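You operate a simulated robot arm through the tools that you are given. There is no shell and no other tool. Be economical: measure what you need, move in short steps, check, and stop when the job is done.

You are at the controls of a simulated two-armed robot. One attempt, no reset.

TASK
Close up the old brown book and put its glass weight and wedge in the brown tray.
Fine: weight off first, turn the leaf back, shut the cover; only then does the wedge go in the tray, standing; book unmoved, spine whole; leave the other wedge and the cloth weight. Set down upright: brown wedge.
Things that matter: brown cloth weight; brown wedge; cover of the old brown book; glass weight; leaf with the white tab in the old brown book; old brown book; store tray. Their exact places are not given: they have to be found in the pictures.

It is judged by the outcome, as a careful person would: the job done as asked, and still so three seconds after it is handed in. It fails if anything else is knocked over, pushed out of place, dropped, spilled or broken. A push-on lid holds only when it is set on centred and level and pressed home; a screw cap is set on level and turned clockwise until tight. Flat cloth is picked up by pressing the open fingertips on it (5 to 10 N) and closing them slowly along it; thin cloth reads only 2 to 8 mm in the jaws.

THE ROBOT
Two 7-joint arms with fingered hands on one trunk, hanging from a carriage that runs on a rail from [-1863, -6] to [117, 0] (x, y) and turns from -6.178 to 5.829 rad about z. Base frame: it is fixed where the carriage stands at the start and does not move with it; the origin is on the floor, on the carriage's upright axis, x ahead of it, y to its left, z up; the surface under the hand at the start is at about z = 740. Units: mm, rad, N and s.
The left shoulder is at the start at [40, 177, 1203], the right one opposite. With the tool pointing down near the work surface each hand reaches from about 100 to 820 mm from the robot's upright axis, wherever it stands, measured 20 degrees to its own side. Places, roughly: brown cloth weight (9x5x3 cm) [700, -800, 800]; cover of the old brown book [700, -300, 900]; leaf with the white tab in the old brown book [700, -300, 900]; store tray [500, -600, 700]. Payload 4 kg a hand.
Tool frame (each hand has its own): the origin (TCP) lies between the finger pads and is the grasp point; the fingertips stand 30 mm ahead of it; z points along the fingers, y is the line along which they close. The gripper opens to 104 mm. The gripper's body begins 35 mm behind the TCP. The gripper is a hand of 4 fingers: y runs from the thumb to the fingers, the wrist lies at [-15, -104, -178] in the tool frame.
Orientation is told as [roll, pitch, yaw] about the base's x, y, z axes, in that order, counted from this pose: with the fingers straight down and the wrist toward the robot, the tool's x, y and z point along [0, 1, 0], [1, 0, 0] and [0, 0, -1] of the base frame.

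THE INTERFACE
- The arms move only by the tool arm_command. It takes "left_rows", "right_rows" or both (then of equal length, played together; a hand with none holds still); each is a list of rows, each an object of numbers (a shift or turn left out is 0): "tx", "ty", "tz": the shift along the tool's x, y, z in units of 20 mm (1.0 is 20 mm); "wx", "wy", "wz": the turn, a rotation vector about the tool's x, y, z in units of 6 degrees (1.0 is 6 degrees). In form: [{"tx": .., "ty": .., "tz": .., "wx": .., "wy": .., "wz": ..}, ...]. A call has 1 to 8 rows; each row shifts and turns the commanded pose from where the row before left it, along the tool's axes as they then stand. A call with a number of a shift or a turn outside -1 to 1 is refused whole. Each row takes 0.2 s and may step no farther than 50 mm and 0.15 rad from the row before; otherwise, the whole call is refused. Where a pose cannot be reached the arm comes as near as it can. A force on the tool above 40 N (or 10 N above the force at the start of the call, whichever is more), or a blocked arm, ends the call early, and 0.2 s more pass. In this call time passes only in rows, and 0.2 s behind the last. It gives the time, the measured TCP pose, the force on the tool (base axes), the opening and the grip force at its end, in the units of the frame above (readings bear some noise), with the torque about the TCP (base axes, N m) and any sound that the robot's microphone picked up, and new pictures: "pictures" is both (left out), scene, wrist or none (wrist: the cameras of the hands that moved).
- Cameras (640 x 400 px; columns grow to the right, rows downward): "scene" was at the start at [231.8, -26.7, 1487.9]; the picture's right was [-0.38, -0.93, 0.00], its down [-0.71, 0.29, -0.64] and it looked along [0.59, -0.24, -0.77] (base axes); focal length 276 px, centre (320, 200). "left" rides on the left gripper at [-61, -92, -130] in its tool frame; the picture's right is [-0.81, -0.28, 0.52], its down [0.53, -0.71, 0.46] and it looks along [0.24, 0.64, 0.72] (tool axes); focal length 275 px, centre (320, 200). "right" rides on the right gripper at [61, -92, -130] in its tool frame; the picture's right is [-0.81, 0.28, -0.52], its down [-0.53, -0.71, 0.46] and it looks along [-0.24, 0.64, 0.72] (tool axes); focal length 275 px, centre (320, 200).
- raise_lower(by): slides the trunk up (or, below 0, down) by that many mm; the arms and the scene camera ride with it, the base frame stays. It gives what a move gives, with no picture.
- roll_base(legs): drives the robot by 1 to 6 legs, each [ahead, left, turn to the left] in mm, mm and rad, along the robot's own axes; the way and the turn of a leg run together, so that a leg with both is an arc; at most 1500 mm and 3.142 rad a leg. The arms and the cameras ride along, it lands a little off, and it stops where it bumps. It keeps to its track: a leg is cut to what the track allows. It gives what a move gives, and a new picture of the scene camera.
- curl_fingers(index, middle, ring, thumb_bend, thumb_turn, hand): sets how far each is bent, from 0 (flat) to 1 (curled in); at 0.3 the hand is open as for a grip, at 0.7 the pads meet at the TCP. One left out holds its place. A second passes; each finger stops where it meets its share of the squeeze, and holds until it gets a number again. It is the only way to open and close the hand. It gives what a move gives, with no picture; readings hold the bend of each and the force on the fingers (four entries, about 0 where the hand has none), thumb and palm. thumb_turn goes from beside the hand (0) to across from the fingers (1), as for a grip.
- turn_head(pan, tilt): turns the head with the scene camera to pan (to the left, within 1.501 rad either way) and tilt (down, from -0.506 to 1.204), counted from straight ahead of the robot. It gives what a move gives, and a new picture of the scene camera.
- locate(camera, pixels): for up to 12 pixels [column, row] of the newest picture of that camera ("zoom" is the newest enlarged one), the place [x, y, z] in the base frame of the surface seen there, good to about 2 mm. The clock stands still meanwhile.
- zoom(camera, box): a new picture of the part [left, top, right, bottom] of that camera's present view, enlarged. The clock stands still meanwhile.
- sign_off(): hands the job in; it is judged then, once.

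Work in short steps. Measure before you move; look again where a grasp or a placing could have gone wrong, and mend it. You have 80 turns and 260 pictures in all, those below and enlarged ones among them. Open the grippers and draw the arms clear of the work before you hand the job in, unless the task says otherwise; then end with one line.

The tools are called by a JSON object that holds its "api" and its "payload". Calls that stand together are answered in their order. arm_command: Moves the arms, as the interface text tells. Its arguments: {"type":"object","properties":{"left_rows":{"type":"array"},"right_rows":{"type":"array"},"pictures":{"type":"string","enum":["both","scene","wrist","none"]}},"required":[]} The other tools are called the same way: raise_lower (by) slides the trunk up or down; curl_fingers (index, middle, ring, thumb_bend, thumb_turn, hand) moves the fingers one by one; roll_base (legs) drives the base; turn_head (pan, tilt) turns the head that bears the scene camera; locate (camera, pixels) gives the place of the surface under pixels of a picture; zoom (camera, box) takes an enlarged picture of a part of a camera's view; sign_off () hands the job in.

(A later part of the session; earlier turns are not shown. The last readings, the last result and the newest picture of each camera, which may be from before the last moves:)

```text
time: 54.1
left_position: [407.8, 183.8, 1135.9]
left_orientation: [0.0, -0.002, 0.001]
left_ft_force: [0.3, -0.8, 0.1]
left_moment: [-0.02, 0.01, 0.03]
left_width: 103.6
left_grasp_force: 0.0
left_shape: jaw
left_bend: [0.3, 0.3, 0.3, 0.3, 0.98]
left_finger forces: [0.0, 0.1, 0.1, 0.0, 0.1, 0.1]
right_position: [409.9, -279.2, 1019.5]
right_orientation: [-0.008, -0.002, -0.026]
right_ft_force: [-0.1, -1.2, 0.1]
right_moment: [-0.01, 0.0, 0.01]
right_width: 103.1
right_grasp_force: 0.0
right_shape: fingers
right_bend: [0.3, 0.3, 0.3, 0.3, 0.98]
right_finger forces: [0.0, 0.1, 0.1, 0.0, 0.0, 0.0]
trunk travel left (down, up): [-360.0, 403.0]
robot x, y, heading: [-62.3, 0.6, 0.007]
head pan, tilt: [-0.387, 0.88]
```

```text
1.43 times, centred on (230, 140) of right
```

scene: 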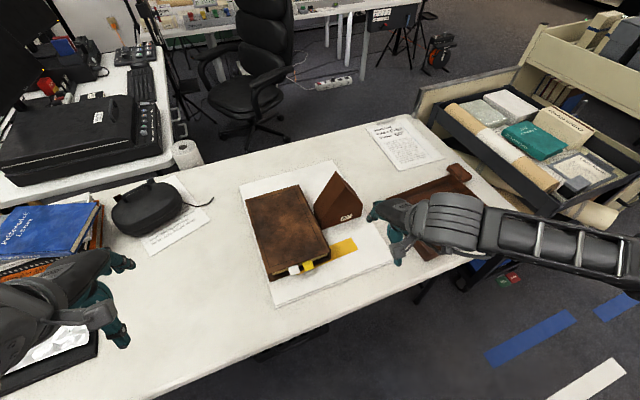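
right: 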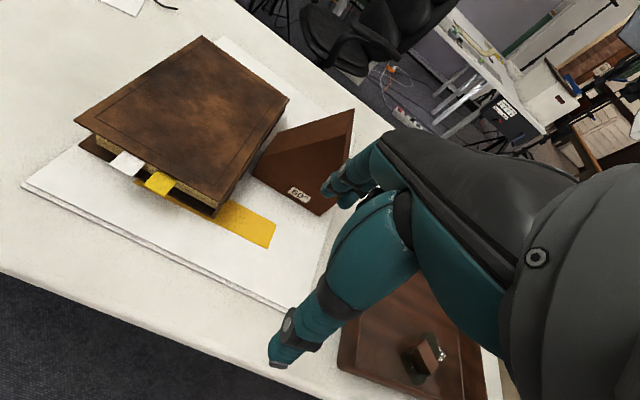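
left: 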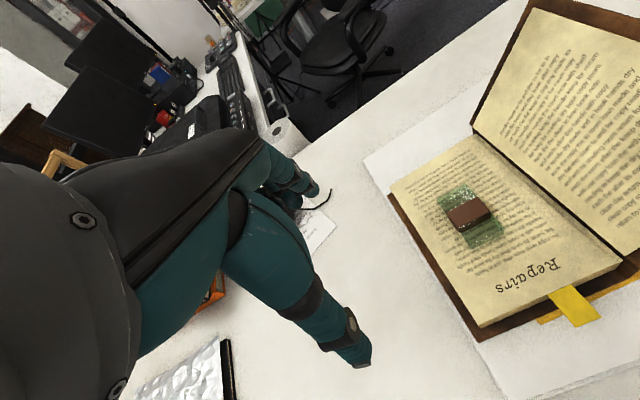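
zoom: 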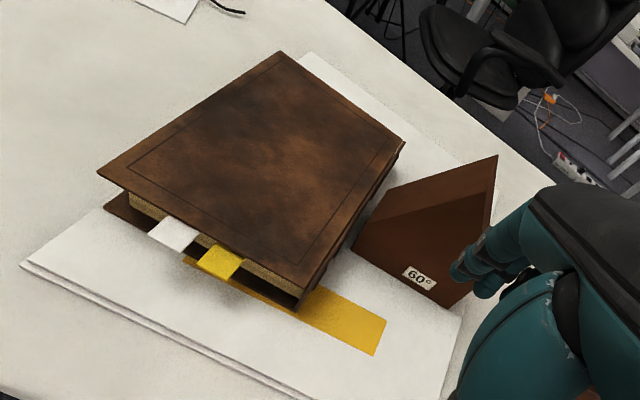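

Now measure the wedge's vertices from the enlarged wrist picture and the scene.

{"api": "locate", "payload": {"camera": "zoom", "pixels": [[356, 248], [452, 302], [400, 205], [460, 195], [495, 160], [385, 250], [440, 285], [388, 215], [420, 230], [465, 215]]}}

{"api": "zoom", "payload": {"camera": "scene", "box": [300, 160, 360, 240]}}

{"api": "locate", "payload": {"camera": "scene", "pixels": [[334, 173], [329, 190], [317, 200], [319, 225], [361, 207], [350, 217], [333, 205], [346, 190], [325, 215]]}}

```text
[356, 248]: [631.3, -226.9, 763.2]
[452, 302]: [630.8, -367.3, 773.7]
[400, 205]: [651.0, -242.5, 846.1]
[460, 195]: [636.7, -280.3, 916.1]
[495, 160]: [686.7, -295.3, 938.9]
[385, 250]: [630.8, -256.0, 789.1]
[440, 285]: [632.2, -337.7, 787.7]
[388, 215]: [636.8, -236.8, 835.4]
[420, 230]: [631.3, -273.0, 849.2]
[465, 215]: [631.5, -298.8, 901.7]
```

```text
5.00 times, centred on (330, 200) of scene
```

zoom: 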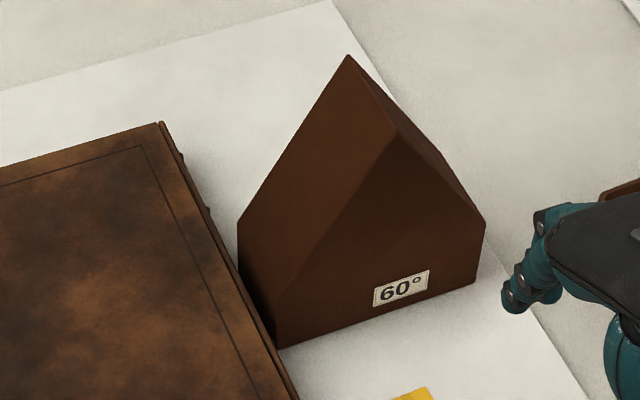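

```text
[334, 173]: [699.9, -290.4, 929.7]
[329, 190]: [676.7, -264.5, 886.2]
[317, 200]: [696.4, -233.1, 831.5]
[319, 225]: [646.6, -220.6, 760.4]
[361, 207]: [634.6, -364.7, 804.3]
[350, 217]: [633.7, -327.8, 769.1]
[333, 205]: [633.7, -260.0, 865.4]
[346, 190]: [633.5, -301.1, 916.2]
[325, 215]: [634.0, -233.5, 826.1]
```

Wedge: x 632–697, y −228…−370, ridge at y≈−296, z≈940. I'll grip its two parallel x-faces from above. Roll forward 100 mm, then bring the hand over the ridge.

{"api": "roll_base", "payload": {"legs": [[100, 0, 0]]}}

{"api": "arm_command", "payload": {"right_rows": [{"ty": 1, "tx": -0.05, "wz": -0.25}, {"ty": 1, "tx": -0.05}, {"ty": 1, "tx": -0.05}, {"ty": 1, "tx": -0.05}, {"ty": 1, "tx": -0.05}, {"ty": 1, "tx": -0.05}, {"ty": 1, "tx": -0.05}]}}

```text
time: 55.3
left_position: [509.1, 182.2, 1136.1]
left_orientation: [-0.001, -0.001, 0.002]
left_ft_force: [0.3, -0.3, -0.3]
left_moment: [-0.02, 0.01, 0.0]
left_width: 103.7
left_grasp_force: 0.1
left_shape: jaw
left_bend: [0.3, 0.3, 0.3, 0.3, 0.98]
left_finger forces: [0.0, 0.0, 0.1, 0.0, 0.0, 0.0]
right_position: [510.9, -280.3, 1019.6]
right_orientation: [-0.008, -0.001, -0.028]
right_ft_force: [0.7, -0.2, 0.3]
right_moment: [-0.01, 0.0, -0.01]
right_width: 103.2
right_grasp_force: 0.1
right_shape: fingers
right_bend: [0.3, 0.3, 0.3, 0.3, 0.98]
right_finger forces: [0.0, 0.1, 0.1, 0.0, 0.0, 0.0]
trunk travel left (down, up): [-360.0, 403.0]
robot x, y, heading: [35.4, -0.7, -0.001]
head pan, tilt: [-0.387, 0.88]
```

scene: 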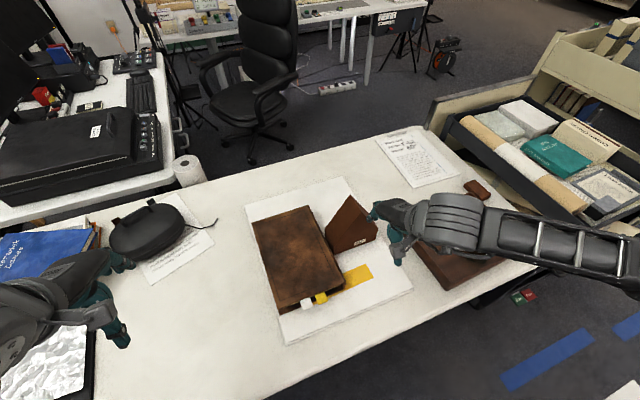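

```text
time: 56.9
left_position: [508.6, 183.3, 1136.1]
left_orientation: [0.0, 0.0, 0.001]
left_ft_force: [0.7, 0.3, 0.6]
left_moment: [-0.04, -0.01, -0.04]
left_width: 103.9
left_grasp_force: 0.0
left_shape: jaw
left_bend: [0.3, 0.3, 0.3, 0.3, 0.98]
left_finger forces: [0.1, 0.0, 0.0, 0.0, 0.1, 0.1]
right_position: [649.3, -289.7, 1021.2]
right_orientation: [-0.008, -0.001, -0.004]
right_ft_force: [-0.4, 0.1, 0.4]
right_moment: [0.0, 0.01, 0.02]
right_width: 103.0
right_grasp_force: 0.0
right_shape: fingers
right_bend: [0.3, 0.3, 0.3, 0.3, 0.98]
right_finger forces: [0.1, 0.0, 0.1, 0.1, 0.0, 0.1]
trunk travel left (down, up): [-360.0, 403.0]
robot x, y, heading: [31.6, 2.2, 0.006]
head pan, tilt: [-0.387, 0.88]
```

scene: 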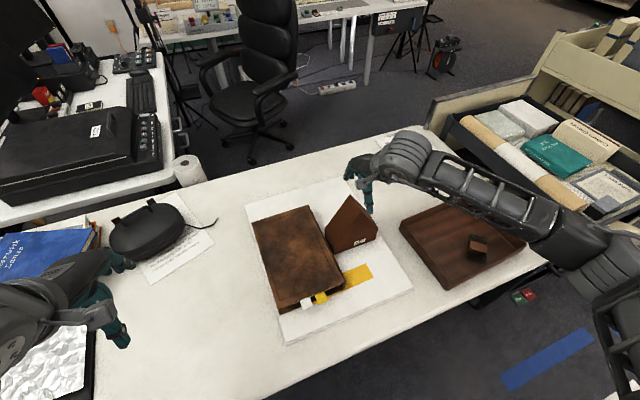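
right: 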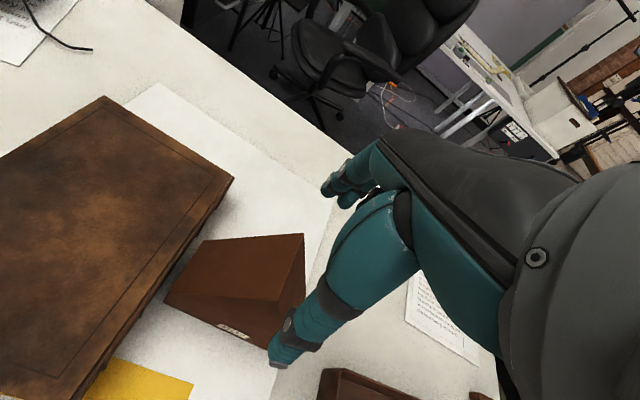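

Shift 20 mm forward to centre over the wedge and descend 75 mm, then look.

{"api": "arm_command", "payload": {"right_rows": [{"ty": 0.5}, {"ty": 0.55}, {"tz": 0.9}, {"tz": 0.9}, {"tz": 0.9}, {"tz": 0.9}]}}

{"api": "zoom", "payload": {"camera": "right", "box": [150, 120, 430, 400]}}

{"api": "zoom", "payload": {"camera": "scene", "box": [280, 120, 460, 300]}}

```text
time: 58.3
left_position: [508.1, 183.3, 1135.1]
left_orientation: [0.0, 0.001, 0.002]
left_ft_force: [-0.1, -0.3, -0.4]
left_moment: [0.0, 0.01, 0.0]
left_width: 103.7
left_grasp_force: 0.1
left_shape: jaw
left_bend: [0.3, 0.3, 0.3, 0.3, 0.98]
left_finger forces: [0.0, 0.1, 0.1, 0.0, 0.0, 0.0]
right_position: [669.9, -289.1, 949.8]
right_orientation: [-0.009, -0.002, -0.003]
right_ft_force: [0.4, -0.5, 0.8]
right_moment: [0.0, 0.03, 0.0]
right_width: 103.0
right_grasp_force: 0.1
right_shape: fingers
right_bend: [0.3, 0.3, 0.3, 0.3, 0.98]
right_finger forces: [0.0, 0.0, 0.0, 0.0, 0.0, 0.0]
trunk travel left (down, up): [-360.0, 403.0]
robot x, y, heading: [33.4, -4.9, 0.003]
head pan, tilt: [-0.387, 0.88]
```

scene: 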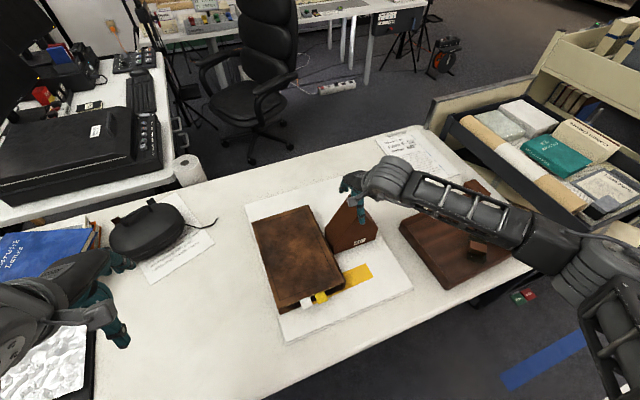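
right: 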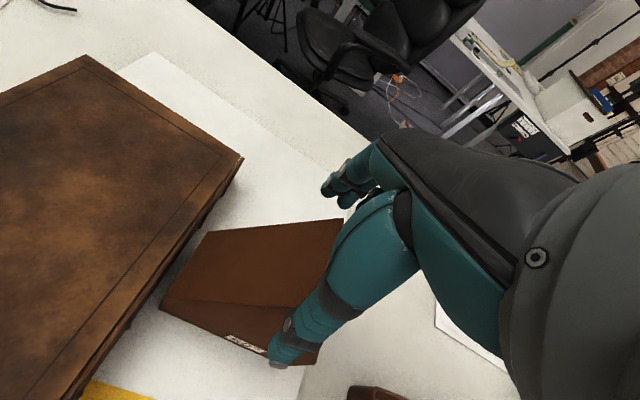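

```text
1.43 times, centred on (290, 260) of right
```

zoom: 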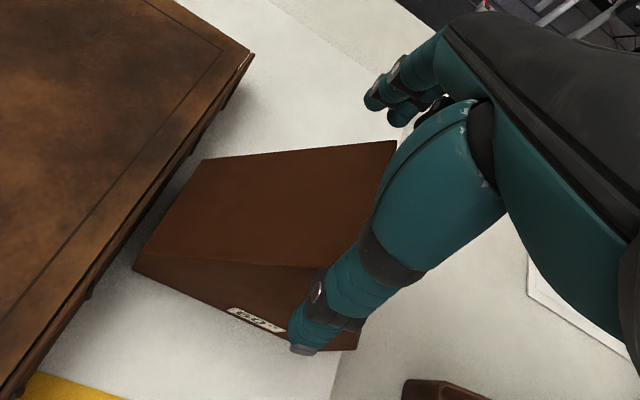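

```text
2.22 times, centred on (370, 210) of scene
```

zoom: 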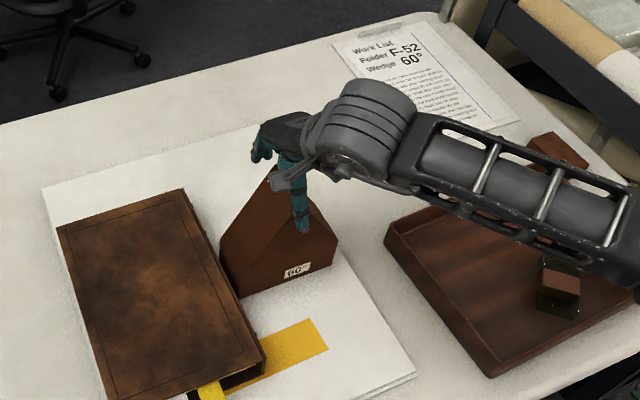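

Thumb is at x≈605 and fingers ≈717, straddling the wedge. Lower another 35 mm, watching force.

{"api": "arm_command", "payload": {"right_rows": [{"tz": 0.6}, {"tz": 0.6}, {"tz": 0.5}], "pictures": "wrist"}}

{"api": "curl_fingers", "payload": {"hand": "right", "index": 0.42, "middle": 0.42, "ring": 0.42, "thumb_bend": 0.42}}

{"api": "zoom", "payload": {"camera": "right", "box": [150, 120, 430, 400]}}

```text
time: 59.1
left_position: [507.3, 183.4, 1136.2]
left_orientation: [0.0, 0.001, 0.002]
left_ft_force: [-0.8, -0.3, 0.5]
left_moment: [-0.01, -0.04, -0.01]
left_width: 103.8
left_grasp_force: 0.1
left_shape: jaw
left_bend: [0.3, 0.3, 0.3, 0.3, 0.98]
left_finger forces: [0.0, 0.0, 0.0, 0.0, 0.0, 0.0]
right_position: [671.2, -288.6, 914.9]
right_orientation: [-0.008, 0.001, -0.002]
right_ft_force: [-0.2, -0.4, 0.4]
right_moment: [0.03, 0.0, 0.0]
right_width: 103.0
right_grasp_force: 0.1
right_shape: fingers
right_bend: [0.3, 0.3, 0.3, 0.3, 0.98]
right_finger forces: [0.0, 0.1, 0.0, 0.0, 0.1, 0.1]
trunk travel left (down, up): [-360.0, 403.0]
robot x, y, heading: [34.4, 2.3, 0.0]
head pan, tilt: [-0.387, 0.88]
```

right: 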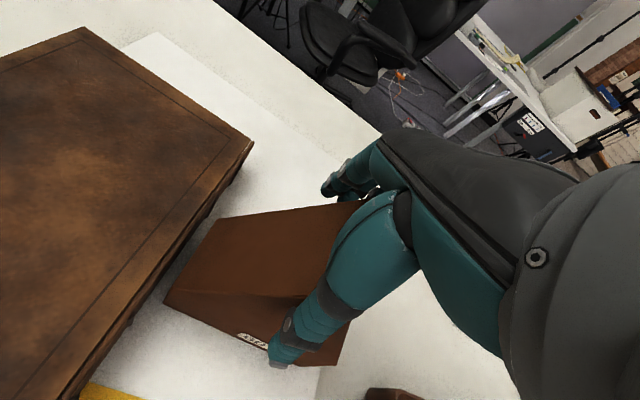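

```text
time: 60.1
left_position: [507.8, 183.1, 1135.1]
left_orientation: [-0.001, 0.002, 0.003]
left_ft_force: [-0.5, -0.6, 0.0]
left_moment: [-0.01, 0.0, 0.02]
left_width: 103.7
left_grasp_force: 0.1
left_shape: jaw
left_bend: [0.3, 0.3, 0.3, 0.3, 0.98]
left_finger forces: [0.0, 0.0, 0.0, 0.0, 0.0, 0.0]
right_position: [671.8, -288.6, 914.7]
right_orientation: [-0.009, -0.003, -0.004]
right_ft_force: [-1.2, -0.2, -1.1]
right_moment: [0.01, -0.02, -0.03]
right_width: 77.0
right_grasp_force: 2.0
right_shape: fingers
right_bend: [0.41, 0.42, 0.42, 0.41, 0.97]
right_finger forces: [1.7, 0.0, 0.1, 0.1, 1.7, 0.0]
trunk travel left (down, up): [-360.0, 403.0]
robot x, y, heading: [35.7, -0.0, -0.001]
head pan, tilt: [-0.387, 0.88]
```

```text
1.43 times, centred on (290, 260) of right
```

zoom: 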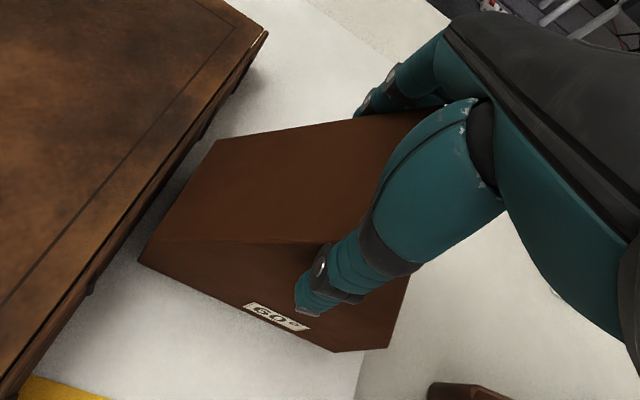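

Both sides just touch evenly. Tighten for a firm grip.

{"api": "curl_fingers", "payload": {"hand": "right", "index": 0.52, "middle": 0.52, "ring": 0.52, "thumb_bend": 0.52}}

{"api": "curl_fingers", "payload": {"hand": "right", "index": 0.66, "middle": 0.66, "ring": 0.66, "thumb_bend": 0.66}}

{"api": "arm_command", "payload": {"right_rows": [{"tz": -0.3}, {"tz": -0.4}]}}

{"api": "zoom", "payload": {"camera": "right", "box": [150, 120, 430, 400]}}

```text
time: 61.1
left_position: [508.7, 184.0, 1136.1]
left_orientation: [-0.001, 0.001, 0.002]
left_ft_force: [0.5, -0.2, 0.4]
left_moment: [-0.03, 0.0, 0.0]
left_width: 103.9
left_grasp_force: 0.0
left_shape: jaw
left_bend: [0.3, 0.3, 0.3, 0.3, 0.98]
left_finger forces: [0.1, 0.0, 0.0, 0.0, 0.0, 0.0]
right_position: [671.4, -288.7, 913.4]
right_orientation: [-0.01, -0.001, -0.001]
right_ft_force: [0.0, 0.7, 2.1]
right_moment: [-0.03, -0.12, 0.02]
right_width: 70.3
right_grasp_force: 15.1
right_shape: fingers
right_bend: [0.44, 0.48, 0.48, 0.45, 0.96]
right_finger forces: [7.7, 3.8, 3.5, 0.0, 15.4, 0.0]
trunk travel left (down, up): [-360.0, 403.0]
robot x, y, heading: [36.2, -1.2, 0.008]
head pan, tilt: [-0.387, 0.88]
```

```text
time: 62.1
left_position: [507.9, 183.3, 1136.0]
left_orientation: [-0.001, -0.001, 0.002]
left_ft_force: [0.1, -0.6, 0.6]
left_moment: [-0.01, -0.02, -0.02]
left_width: 103.6
left_grasp_force: 0.0
left_shape: jaw
left_bend: [0.3, 0.3, 0.3, 0.3, 0.98]
left_finger forces: [0.1, 0.1, 0.0, 0.0, 0.0, 0.1]
right_position: [671.9, -288.9, 914.9]
right_orientation: [-0.009, -0.002, -0.001]
right_ft_force: [-0.3, 1.5, 4.6]
right_moment: [-0.04, -0.2, 0.15]
right_width: 66.9
right_grasp_force: 27.1
right_shape: fingers
right_bend: [0.43, 0.5, 0.5, 0.51, 0.95]
right_finger forces: [10.4, 7.8, 8.3, 0.0, 27.4, 0.0]
trunk travel left (down, up): [-360.0, 403.0]
robot x, y, heading: [31.0, -1.0, 0.004]
head pan, tilt: [-0.387, 0.88]
```

```text
time: 62.7
left_position: [507.7, 183.7, 1135.6]
left_orientation: [0.0, 0.0, 0.003]
left_ft_force: [0.7, -0.3, 0.3]
left_moment: [0.01, 0.0, 0.02]
left_width: 103.4
left_grasp_force: 0.0
left_shape: jaw
left_bend: [0.3, 0.3, 0.3, 0.3, 0.98]
left_finger forces: [0.0, 0.1, 0.0, 0.0, 0.0, 0.0]
right_position: [670.5, -288.1, 927.6]
right_orientation: [-0.009, 0.003, -0.003]
right_ft_force: [-0.1, 0.4, -0.2]
right_moment: [-0.01, 0.01, 0.0]
right_width: 66.5
right_grasp_force: 25.3
right_shape: fingers
right_bend: [0.42, 0.5, 0.5, 0.51, 0.94]
right_finger forces: [10.6, 7.0, 7.3, 0.0, 25.9, 0.0]
trunk travel left (down, up): [-360.0, 403.0]
robot x, y, heading: [35.8, -1.8, 0.0]
head pan, tilt: [-0.387, 0.88]
```

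scene: 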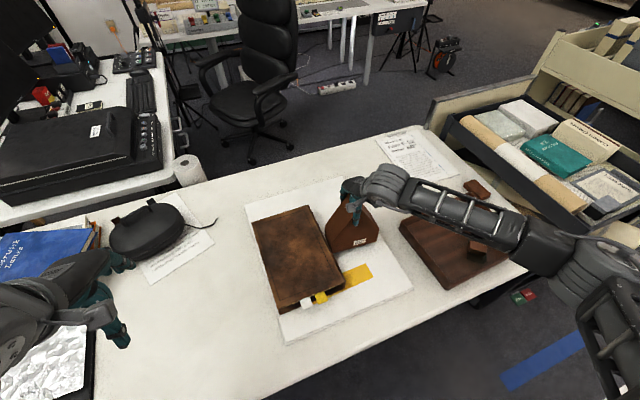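
right: 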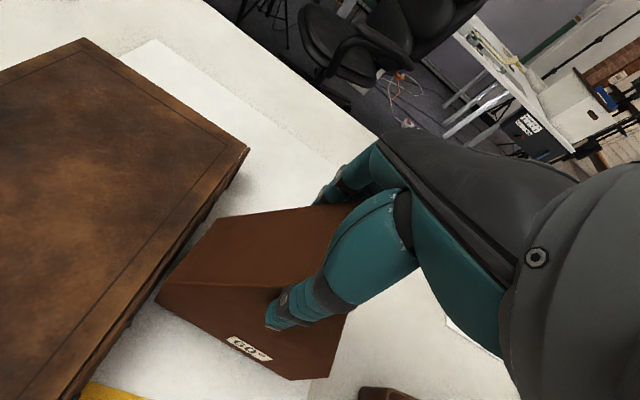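

```text
1.43 times, centred on (290, 260) of right
```

zoom: 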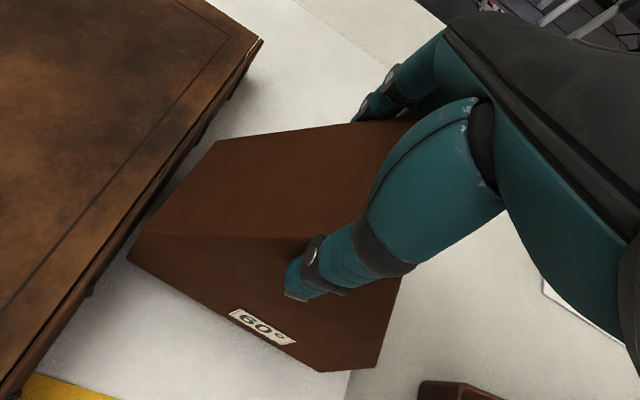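

The load reads near zero, so I check whether the wedge really rose.

{"api": "locate", "payload": {"camera": "right", "pixels": [[292, 377], [327, 375], [160, 296], [250, 350], [212, 220], [330, 208]]}}

{"api": "zoom", "payload": {"camera": "scene", "box": [300, 160, 420, 280]}}

```text
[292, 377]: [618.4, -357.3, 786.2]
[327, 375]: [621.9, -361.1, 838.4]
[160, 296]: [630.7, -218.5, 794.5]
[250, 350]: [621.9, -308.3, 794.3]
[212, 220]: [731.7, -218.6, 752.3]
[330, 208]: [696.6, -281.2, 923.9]
```

```text
3.33 times, centred on (360, 220) of scene
```

zoom: 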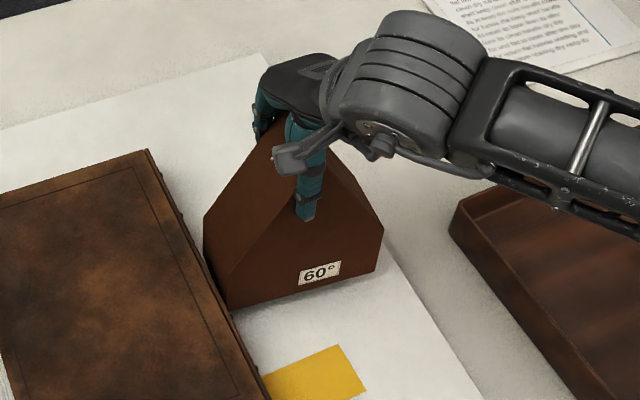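

The wedge seems to be lifting with a slight tilt. Lift 30 mm more and check again.

{"api": "arm_command", "payload": {"right_rows": [{"tz": -0.5}, {"tz": -0.5}, {"tz": -0.5}]}}

{"api": "zoom", "payload": {"camera": "scene", "box": [300, 140, 420, 260]}}

{"api": "zoom", "payload": {"camera": "right", "box": [110, 150, 390, 400]}}

{"api": "locate", "payload": {"camera": "zoom", "pixels": [[110, 230], [130, 225], [300, 330], [410, 380], [480, 370], [250, 300], [450, 340], [230, 225]]}}

```text
time: 63.5
left_position: [508.2, 184.4, 1136.0]
left_orientation: [-0.001, 0.0, 0.003]
left_ft_force: [0.2, 0.7, -0.7]
left_moment: [-0.04, -0.03, -0.02]
left_width: 103.7
left_grasp_force: 0.1
left_shape: jaw
left_bend: [0.3, 0.3, 0.3, 0.3, 0.98]
left_finger forces: [0.0, 0.1, 0.0, 0.1, 0.1, 0.0]
right_position: [672.0, -287.6, 959.8]
right_orientation: [-0.009, -0.003, 0.001]
right_ft_force: [-0.6, 1.2, -0.3]
right_moment: [0.0, 0.0, 0.0]
right_width: 66.8
right_grasp_force: 25.1
right_shape: fingers
right_bend: [0.42, 0.5, 0.5, 0.51, 0.94]
right_finger forces: [10.7, 7.1, 7.3, 0.0, 26.0, 0.1]
trunk travel left (down, up): [-360.0, 403.0]
robot x, y, heading: [34.1, 0.2, 0.005]
head pan, tilt: [-0.387, 0.88]
```

scene: 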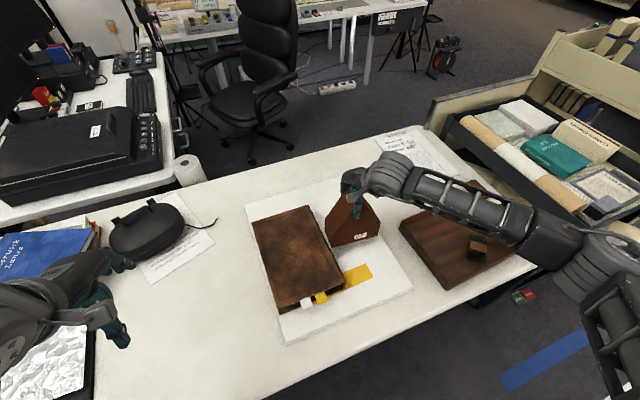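
right: 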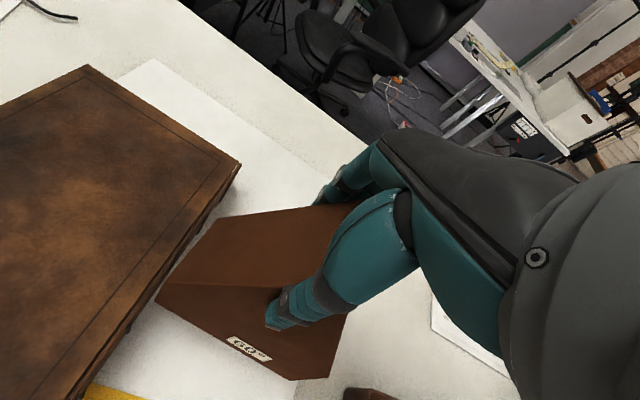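

```text
3.33 times, centred on (360, 200) of scene
```

zoom: 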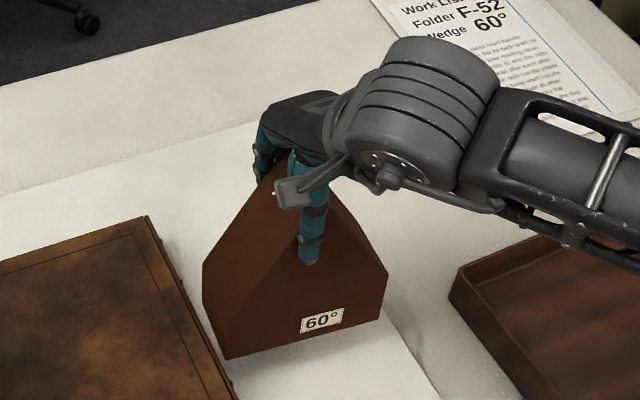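

```text
1.60 times, centred on (250, 275) of right
```

zoom: 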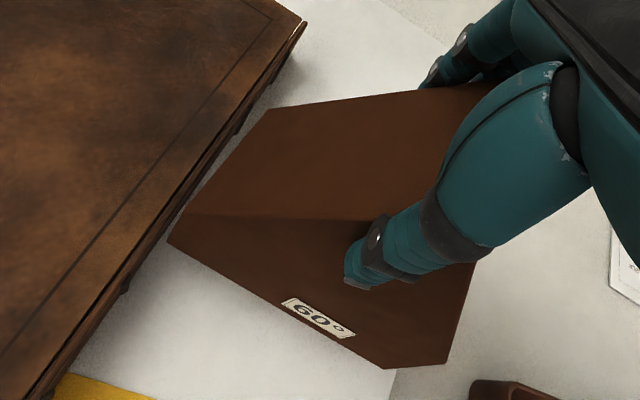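

```text
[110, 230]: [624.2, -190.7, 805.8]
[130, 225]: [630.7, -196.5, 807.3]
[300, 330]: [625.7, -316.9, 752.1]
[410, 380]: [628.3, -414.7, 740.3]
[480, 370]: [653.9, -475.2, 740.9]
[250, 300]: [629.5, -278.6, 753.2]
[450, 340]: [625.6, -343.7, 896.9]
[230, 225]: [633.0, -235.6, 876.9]
```

The wedge is held rigidly and lifted. I measure its front face to see any tilt.

{"api": "locate", "payload": {"camera": "zoom", "pixels": [[180, 238], [380, 360], [300, 228], [200, 232], [430, 360], [330, 250], [290, 290], [464, 275]]}}

{"api": "locate", "payload": {"camera": "scene", "pixels": [[343, 245], [370, 234], [330, 225], [371, 222], [351, 194], [345, 210], [365, 225]]}}

```text
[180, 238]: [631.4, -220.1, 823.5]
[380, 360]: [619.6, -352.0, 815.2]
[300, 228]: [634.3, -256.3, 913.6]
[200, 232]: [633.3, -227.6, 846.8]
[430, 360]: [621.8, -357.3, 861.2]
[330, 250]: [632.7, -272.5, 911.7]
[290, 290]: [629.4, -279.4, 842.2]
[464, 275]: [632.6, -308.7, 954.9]
```

```text
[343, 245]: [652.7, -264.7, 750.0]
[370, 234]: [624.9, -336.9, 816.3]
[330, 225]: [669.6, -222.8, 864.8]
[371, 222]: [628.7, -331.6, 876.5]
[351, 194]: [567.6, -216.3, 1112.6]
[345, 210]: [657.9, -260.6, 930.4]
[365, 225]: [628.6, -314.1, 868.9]
```

The wedge is yawed −0.087 and pitched about 0.04 rad in the grip; both small. I correct the pitch, lift well clear, then roll forward and turn right toward the tray.

{"api": "arm_command", "payload": {"right_rows": [{"wx": -0.38, "tz": -0.5}, {"tz": -0.9}, {"tz": -0.9}, {"tz": -0.9}], "pictures": "none"}}

{"api": "roll_base", "payload": {"legs": [[50, 0, 0], [0, 0, -0.35]]}}

```text
time: 64.5
left_position: [508.5, 183.8, 1134.8]
left_orientation: [-0.001, 0.0, 0.001]
left_ft_force: [1.6, -0.4, -0.1]
left_moment: [-0.02, 0.0, -0.03]
left_width: 103.9
left_grasp_force: 0.0
left_shape: jaw
left_bend: [0.3, 0.3, 0.3, 0.3, 0.98]
left_finger forces: [0.0, 0.0, 0.1, 0.0, 0.0, 0.1]
right_position: [671.7, -287.9, 1021.7]
right_orientation: [-0.008, -0.04, 0.0]
right_ft_force: [0.0, -0.8, 0.0]
right_moment: [-0.01, -0.02, -0.02]
right_width: 67.1
right_grasp_force: 25.2
right_shape: fingers
right_bend: [0.42, 0.5, 0.5, 0.51, 0.94]
right_finger forces: [10.6, 7.0, 7.3, 0.0, 25.9, 0.0]
trunk travel left (down, up): [-360.0, 403.0]
robot x, y, heading: [31.4, 2.4, 0.001]
head pan, tilt: [-0.387, 0.88]
```

```text
time: 66.5
left_position: [590.8, 12.5, 1136.2]
left_orientation: [0.001, 0.001, -0.342]
left_ft_force: [0.5, -0.4, -1.6]
left_moment: [-0.03, 0.0, 0.0]
left_width: 103.6
left_grasp_force: 0.1
left_shape: jaw
left_bend: [0.3, 0.3, 0.3, 0.3, 0.98]
left_finger forces: [0.0, 0.1, 0.0, 0.1, 0.0, 0.0]
right_position: [585.5, -484.6, 1021.5]
right_orientation: [-0.009, -0.04, -0.344]
right_ft_force: [0.5, -0.9, -0.8]
right_moment: [0.03, 0.01, 0.02]
right_width: 66.7
right_grasp_force: 24.8
right_shape: fingers
right_bend: [0.42, 0.5, 0.5, 0.51, 0.94]
right_finger forces: [10.4, 7.1, 7.2, 0.0, 25.6, 0.0]
trunk travel left (down, up): [-360.0, 403.0]
robot x, y, heading: [85.9, 0.1, -0.346]
head pan, tilt: [-0.387, 0.88]
```

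scene: 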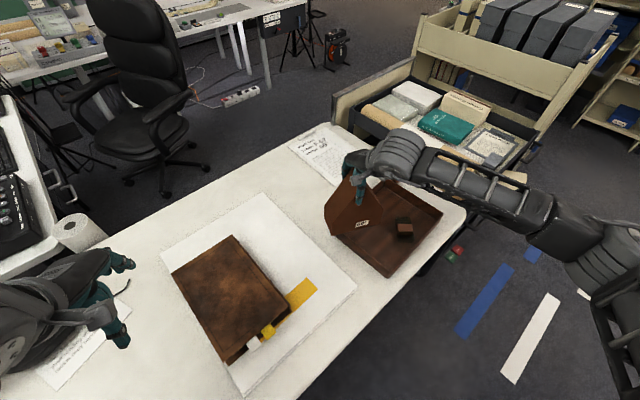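

Wedge secure. Rotate the hand +0.43 rad so the wedge lines up with the tray, and move over (600,−565).

{"api": "arm_command", "payload": {"right_rows": [{"wz": -0.82}, {"wz": -0.82}, {"wz": -0.82}, {"wz": -0.82}, {"wz": -0.82}, {"tx": -1, "ty": 0.1}, {"tx": -1, "ty": 0.1}, {"tx": -1, "ty": 0.1}], "pictures": "none"}}

{"api": "arm_command", "payload": {"right_rows": [{"tx": -1, "ty": 0.1}]}}

{"api": "zoom", "payload": {"camera": "scene", "box": [300, 130, 480, 290]}}

```text
time: 68.3
left_position: [590.5, 13.2, 1136.6]
left_orientation: [0.001, 0.001, -0.343]
left_ft_force: [0.0, -0.6, 0.3]
left_moment: [0.0, 0.01, -0.03]
left_width: 103.6
left_grasp_force: 0.0
left_shape: jaw
left_bend: [0.3, 0.3, 0.3, 0.3, 0.98]
left_finger forces: [0.0, 0.0, 0.0, 0.1, 0.0, 0.1]
right_position: [590.6, -503.0, 1021.9]
right_orientation: [-0.025, -0.035, 0.085]
right_ft_force: [-0.8, -0.7, -0.1]
right_moment: [0.03, 0.03, 0.04]
right_width: 66.5
right_grasp_force: 25.5
right_shape: fingers
right_bend: [0.42, 0.5, 0.5, 0.51, 0.94]
right_finger forces: [10.2, 6.9, 7.2, 0.1, 25.5, 0.0]
right hand out of reach, approached as far as the arm can: row 7, 8
trunk travel left (down, up): [-360.0, 403.0]
robot x, y, heading: [83.3, -0.3, -0.343]
head pan, tilt: [-0.387, 0.88]
```

```text
time: 68.7
left_position: [590.6, 13.4, 1135.4]
left_orientation: [0.0, 0.0, -0.342]
left_ft_force: [-0.5, 0.3, -0.2]
left_moment: [0.03, 0.0, 0.01]
left_width: 103.7
left_grasp_force: 0.1
left_shape: jaw
left_bend: [0.3, 0.3, 0.3, 0.3, 0.98]
left_finger forces: [0.0, 0.0, 0.0, 0.0, 0.1, 0.0]
right_position: [590.1, -502.7, 1021.3]
right_orientation: [-0.024, -0.034, 0.086]
right_ft_force: [-0.1, -0.4, -0.8]
right_moment: [0.0, -0.01, -0.03]
right_width: 66.6
right_grasp_force: 25.4
right_shape: fingers
right_bend: [0.42, 0.5, 0.5, 0.51, 0.94]
right_finger forces: [10.3, 7.0, 7.2, 0.0, 25.5, 0.0]
right hand out of reach, approached as far as the arm can: row 1
trunk travel left (down, up): [-360.0, 403.0]
robot x, y, heading: [89.2, 1.5, -0.342]
head pan, tilt: [-0.387, 0.88]
```

scene: 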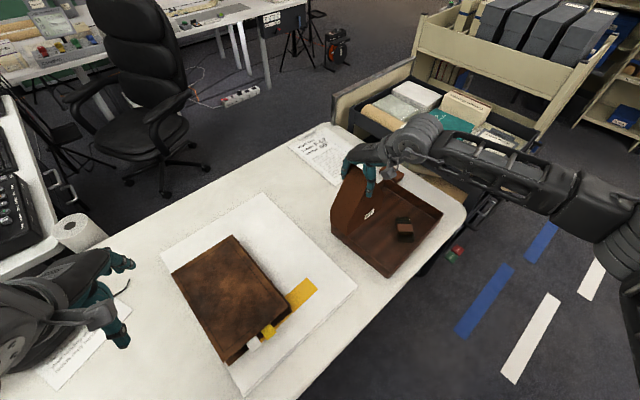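
right: 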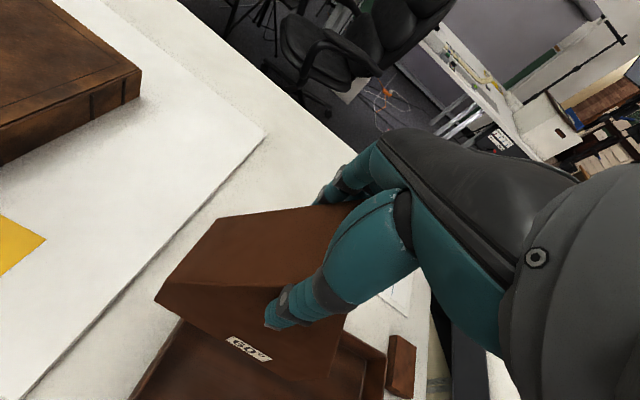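

```text
2.50 times, centred on (390, 210) of scene
```

zoom: 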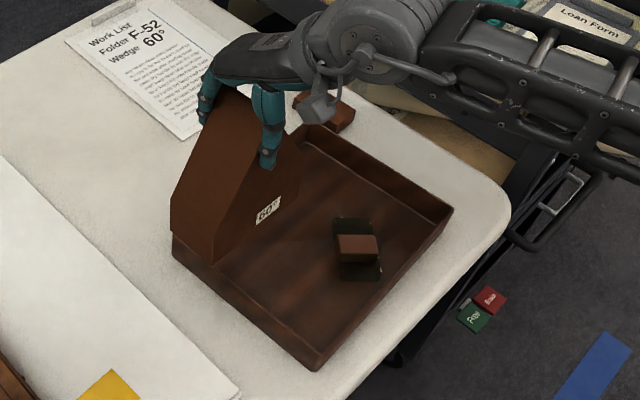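

Reach is limited at this heading. Turning the carriage back to heading 0 brings the right shoulder closer to that spot; the wedge (bottom z≈857) stays clear above everything.

{"api": "roll_base", "payload": {"legs": [[0, 0, 0.34], [25, 0, 0]]}}

{"api": "arm_command", "payload": {"right_rows": [{"wz": 0.8, "ty": -0.5}, {"wz": 0.8, "ty": -0.5}, {"wz": 0.8, "ty": -0.5}, {"wz": 0.8, "ty": -0.5}, {"ty": -1, "tx": -1}, {"ty": -1, "tx": -1}, {"ty": -1, "tx": -1}, {"ty": -1, "tx": -1}]}}

```text
time: 70.5
left_position: [583.0, 179.7, 1136.2]
left_orientation: [0.001, -0.001, -0.004]
left_ft_force: [0.7, 0.0, -0.1]
left_moment: [-0.01, 0.02, -0.03]
left_width: 103.7
left_grasp_force: 0.0
left_shape: jaw
left_bend: [0.3, 0.3, 0.3, 0.3, 0.98]
left_finger forces: [0.1, 0.0, 0.1, 0.0, 0.0, 0.0]
right_position: [753.9, -306.6, 1021.1]
right_orientation: [-0.025, -0.034, 0.422]
right_ft_force: [-0.9, 0.6, -0.1]
right_moment: [-0.01, 0.05, 0.0]
right_width: 66.6
right_grasp_force: 25.2
right_shape: fingers
right_bend: [0.42, 0.5, 0.5, 0.51, 0.94]
right_finger forces: [10.3, 6.9, 7.1, 0.0, 25.3, 0.0]
trunk travel left (down, up): [-360.0, 403.0]
robot x, y, heading: [104.8, 1.7, -0.002]
head pan, tilt: [-0.387, 0.88]
```

scene: 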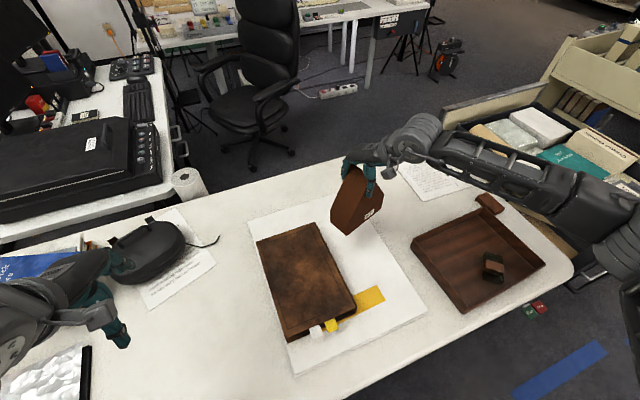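

```text
time: 72.3
left_position: [582.6, 180.7, 1136.4]
left_orientation: [0.0, 0.001, -0.005]
left_ft_force: [0.3, -0.3, -0.1]
left_moment: [-0.02, 0.01, -0.01]
left_width: 103.9
left_grasp_force: 0.1
left_shape: jaw
left_bend: [0.3, 0.3, 0.3, 0.3, 0.98]
left_finger forces: [0.0, 0.0, 0.0, 0.0, 0.0, 0.0]
right_position: [637.4, -406.2, 1014.2]
right_orientation: [-0.012, -0.037, 0.087]
right_ft_force: [0.6, -0.2, -0.5]
right_moment: [-0.02, 0.01, 0.01]
right_width: 66.8
right_grasp_force: 25.1
right_shape: fingers
right_bend: [0.42, 0.5, 0.5, 0.51, 0.94]
right_finger forces: [10.1, 6.8, 7.2, 0.0, 25.3, 0.0]
trunk travel left (down, up): [-360.0, 403.0]
robot x, y, heading: [106.6, -0.9, -0.008]
head pan, tilt: [-0.387, 0.88]
```

scene: 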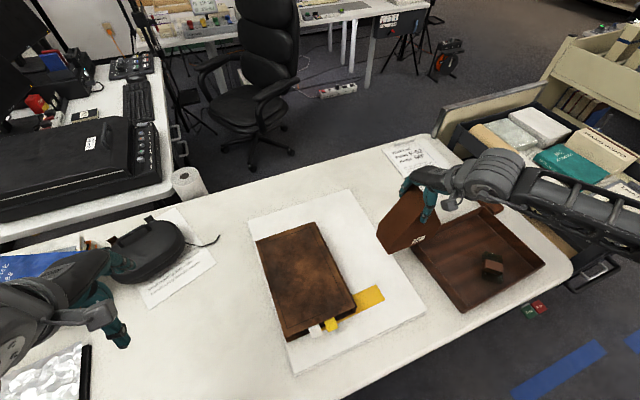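
right: 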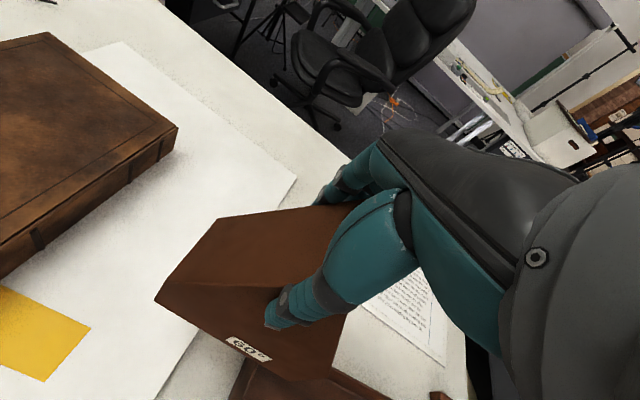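

Everything reachable here. Move over the tray to about (575,−556).

{"api": "arm_command", "payload": {"right_rows": [{"tx": -0.9, "ty": -0.47}, {"tx": -0.9, "ty": -0.47}, {"tx": -0.9, "ty": -0.47}, {"tx": -0.9, "ty": -0.47}, {"tx": -0.9, "ty": -0.47}, {"tx": -0.9, "ty": -0.47}, {"tx": -0.9, "ty": -0.47}, {"tx": -0.9, "ty": -0.47}]}}

{"api": "zoom", "payload": {"camera": "scene", "box": [380, 150, 580, 320]}}

{"api": "locate", "payload": {"camera": "zoom", "pixels": [[350, 385], [370, 360], [395, 335], [340, 345], [325, 375], [230, 480], [100, 280], [500, 360]]}}

```text
time: 74.1
left_position: [582.2, 179.8, 1135.9]
left_orientation: [0.0, 0.002, -0.006]
left_ft_force: [0.3, -0.3, 0.0]
left_moment: [-0.02, 0.02, -0.04]
left_width: 103.7
left_grasp_force: 0.1
left_shape: jaw
left_bend: [0.3, 0.3, 0.3, 0.3, 0.98]
left_finger forces: [0.0, 0.1, 0.0, 0.0, 0.0, 0.1]
right_position: [588.5, -526.8, 1015.8]
right_orientation: [-0.016, -0.041, 0.085]
right_ft_force: [0.2, -0.8, -1.4]
right_moment: [0.03, -0.01, 0.05]
right_width: 66.5
right_grasp_force: 24.7
right_shape: fingers
right_bend: [0.42, 0.5, 0.5, 0.51, 0.94]
right_finger forces: [10.1, 6.9, 7.0, 0.1, 25.2, 0.0]
right hand out of reach, approached as far as the arm can: row 7, 8
trunk travel left (down, up): [-360.0, 403.0]
robot x, y, heading: [108.2, -3.5, -0.001]
head pan, tilt: [-0.387, 0.88]
```

scene: 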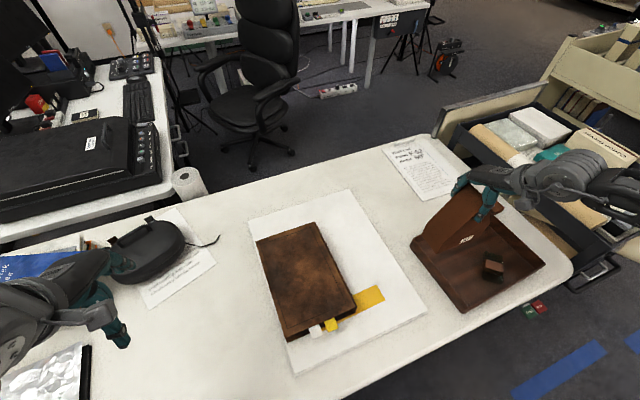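
right: 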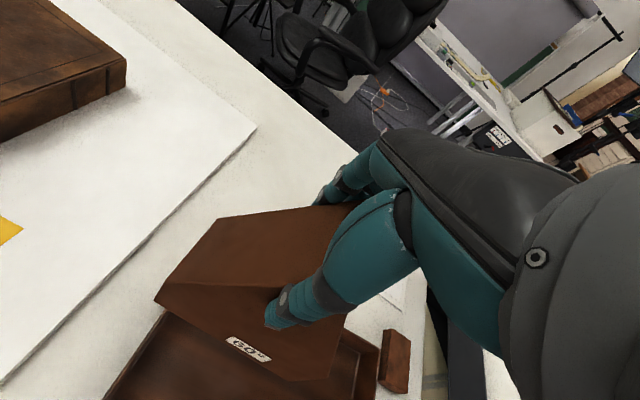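

```text
2.35 times, centred on (480, 235) of scene
```

zoom: 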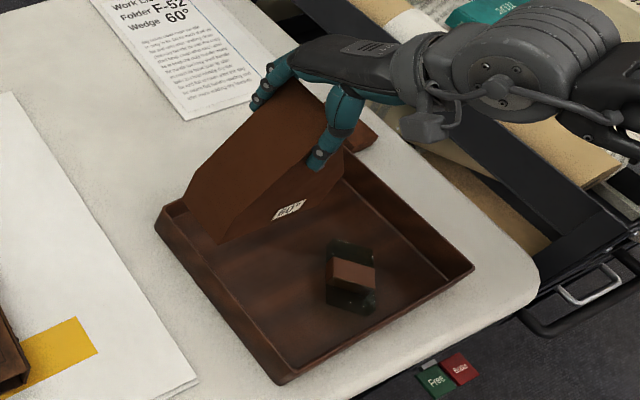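

```text
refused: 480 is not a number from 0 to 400
```

The wrist reaches a limit near y −527 at this yaw. I measure the free floor space around the weight to choose a reachable placement.

{"api": "locate", "payload": {"camera": "zoom", "pixels": [[332, 242], [376, 255], [370, 312], [327, 300], [185, 245], [285, 365], [470, 268], [345, 165], [275, 375], [160, 225], [355, 150], [280, 350]]}}

```text
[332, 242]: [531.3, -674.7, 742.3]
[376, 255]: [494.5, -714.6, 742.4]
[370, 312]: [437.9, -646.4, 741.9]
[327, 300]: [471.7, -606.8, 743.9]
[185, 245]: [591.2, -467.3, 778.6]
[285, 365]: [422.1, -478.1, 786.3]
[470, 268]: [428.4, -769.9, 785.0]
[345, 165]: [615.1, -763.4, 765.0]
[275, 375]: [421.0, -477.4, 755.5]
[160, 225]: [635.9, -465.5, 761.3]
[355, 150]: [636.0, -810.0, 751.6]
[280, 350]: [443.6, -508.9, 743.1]
```

Free floor fits the wedge lengthwise along x at about (545,−540), ahead of the weight. That wants hand yaw ≈ −1.3, which also suits the wrist. I rotate the hand in place (about the vertical).

{"api": "arm_command", "payload": {"right_rows": [{"wz": 0.95, "wy": -0.038}, {"wz": 0.95, "wy": -0.038}, {"wz": 0.95, "wy": -0.038}, {"wz": 0.95, "wy": -0.038}, {"wz": 0.95, "wy": -0.038}, {"wz": 0.95, "wy": -0.038}, {"wz": 0.95, "wy": -0.038}, {"wz": 0.95, "wy": -0.038}], "pictures": "scene"}}

{"api": "arm_command", "payload": {"right_rows": [{"wz": 0.95, "wy": -0.038}, {"wz": 0.95, "wy": -0.038}, {"wz": 0.95, "wy": -0.038}, {"wz": 0.95, "wy": -0.038}, {"wz": 0.95, "wy": -0.038}, {"wz": 0.5, "wy": -0.02}]}}

```text
time: 75.9
left_position: [581.7, 180.3, 1134.5]
left_orientation: [0.0, 0.003, -0.004]
left_ft_force: [-0.6, -0.2, 0.1]
left_moment: [0.01, 0.01, 0.0]
left_width: 103.5
left_grasp_force: 0.1
left_shape: jaw
left_bend: [0.3, 0.3, 0.3, 0.3, 0.98]
left_finger forces: [0.0, 0.0, 0.0, 0.0, 0.0, 0.0]
right_position: [590.5, -526.0, 1014.9]
right_orientation: [-0.009, -0.049, -0.713]
right_ft_force: [1.2, -0.5, -0.5]
right_moment: [0.01, -0.04, -0.02]
right_width: 66.7
right_grasp_force: 24.0
right_shape: fingers
right_bend: [0.42, 0.5, 0.5, 0.51, 0.94]
right_finger forces: [10.0, 6.9, 7.1, 0.0, 24.8, 0.1]
trunk travel left (down, up): [-360.0, 403.0]
robot x, y, heading: [107.3, -0.7, -0.003]
head pan, tilt: [-0.387, 0.88]
```

scene: 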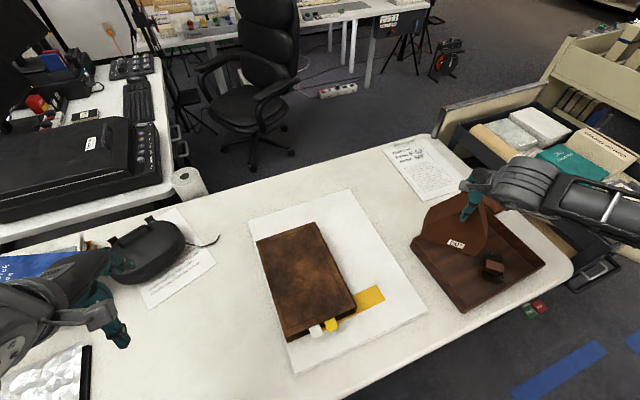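

```text
time: 77.3
left_position: [581.8, 180.5, 1135.0]
left_orientation: [0.0, 0.002, -0.005]
left_ft_force: [-0.1, -0.8, -0.6]
left_moment: [0.01, 0.02, 0.01]
left_width: 103.6
left_grasp_force: 0.0
left_shape: jaw
left_bend: [0.3, 0.3, 0.3, 0.3, 0.98]
left_finger forces: [0.0, 0.1, 0.1, 0.0, 0.0, 0.0]
right_position: [590.4, -527.0, 1013.5]
right_orientation: [-0.003, -0.052, -1.262]
right_ft_force: [-0.3, 0.3, 0.3]
right_moment: [-0.01, 0.01, 0.0]
right_width: 66.4
right_grasp_force: 24.2
right_shape: fingers
right_bend: [0.42, 0.5, 0.5, 0.51, 0.94]
right_finger forces: [10.1, 6.9, 7.0, 0.1, 24.9, 0.0]
trunk travel left (down, up): [-360.0, 403.0]
robot x, y, heading: [106.2, -0.8, -0.003]
head pan, tilt: [-0.387, 0.88]
```

scene: 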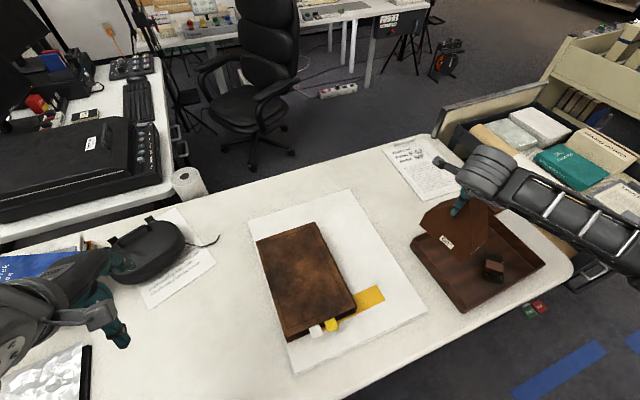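
right: 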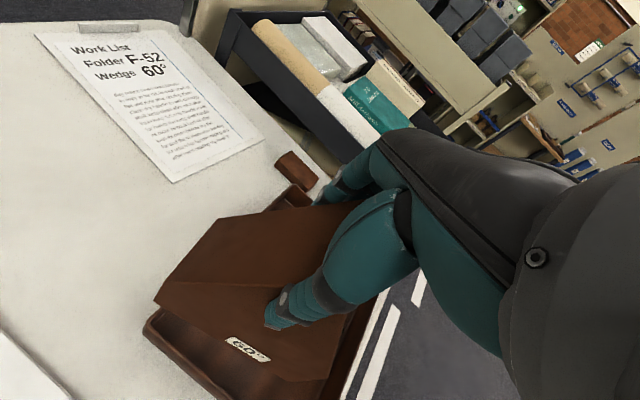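

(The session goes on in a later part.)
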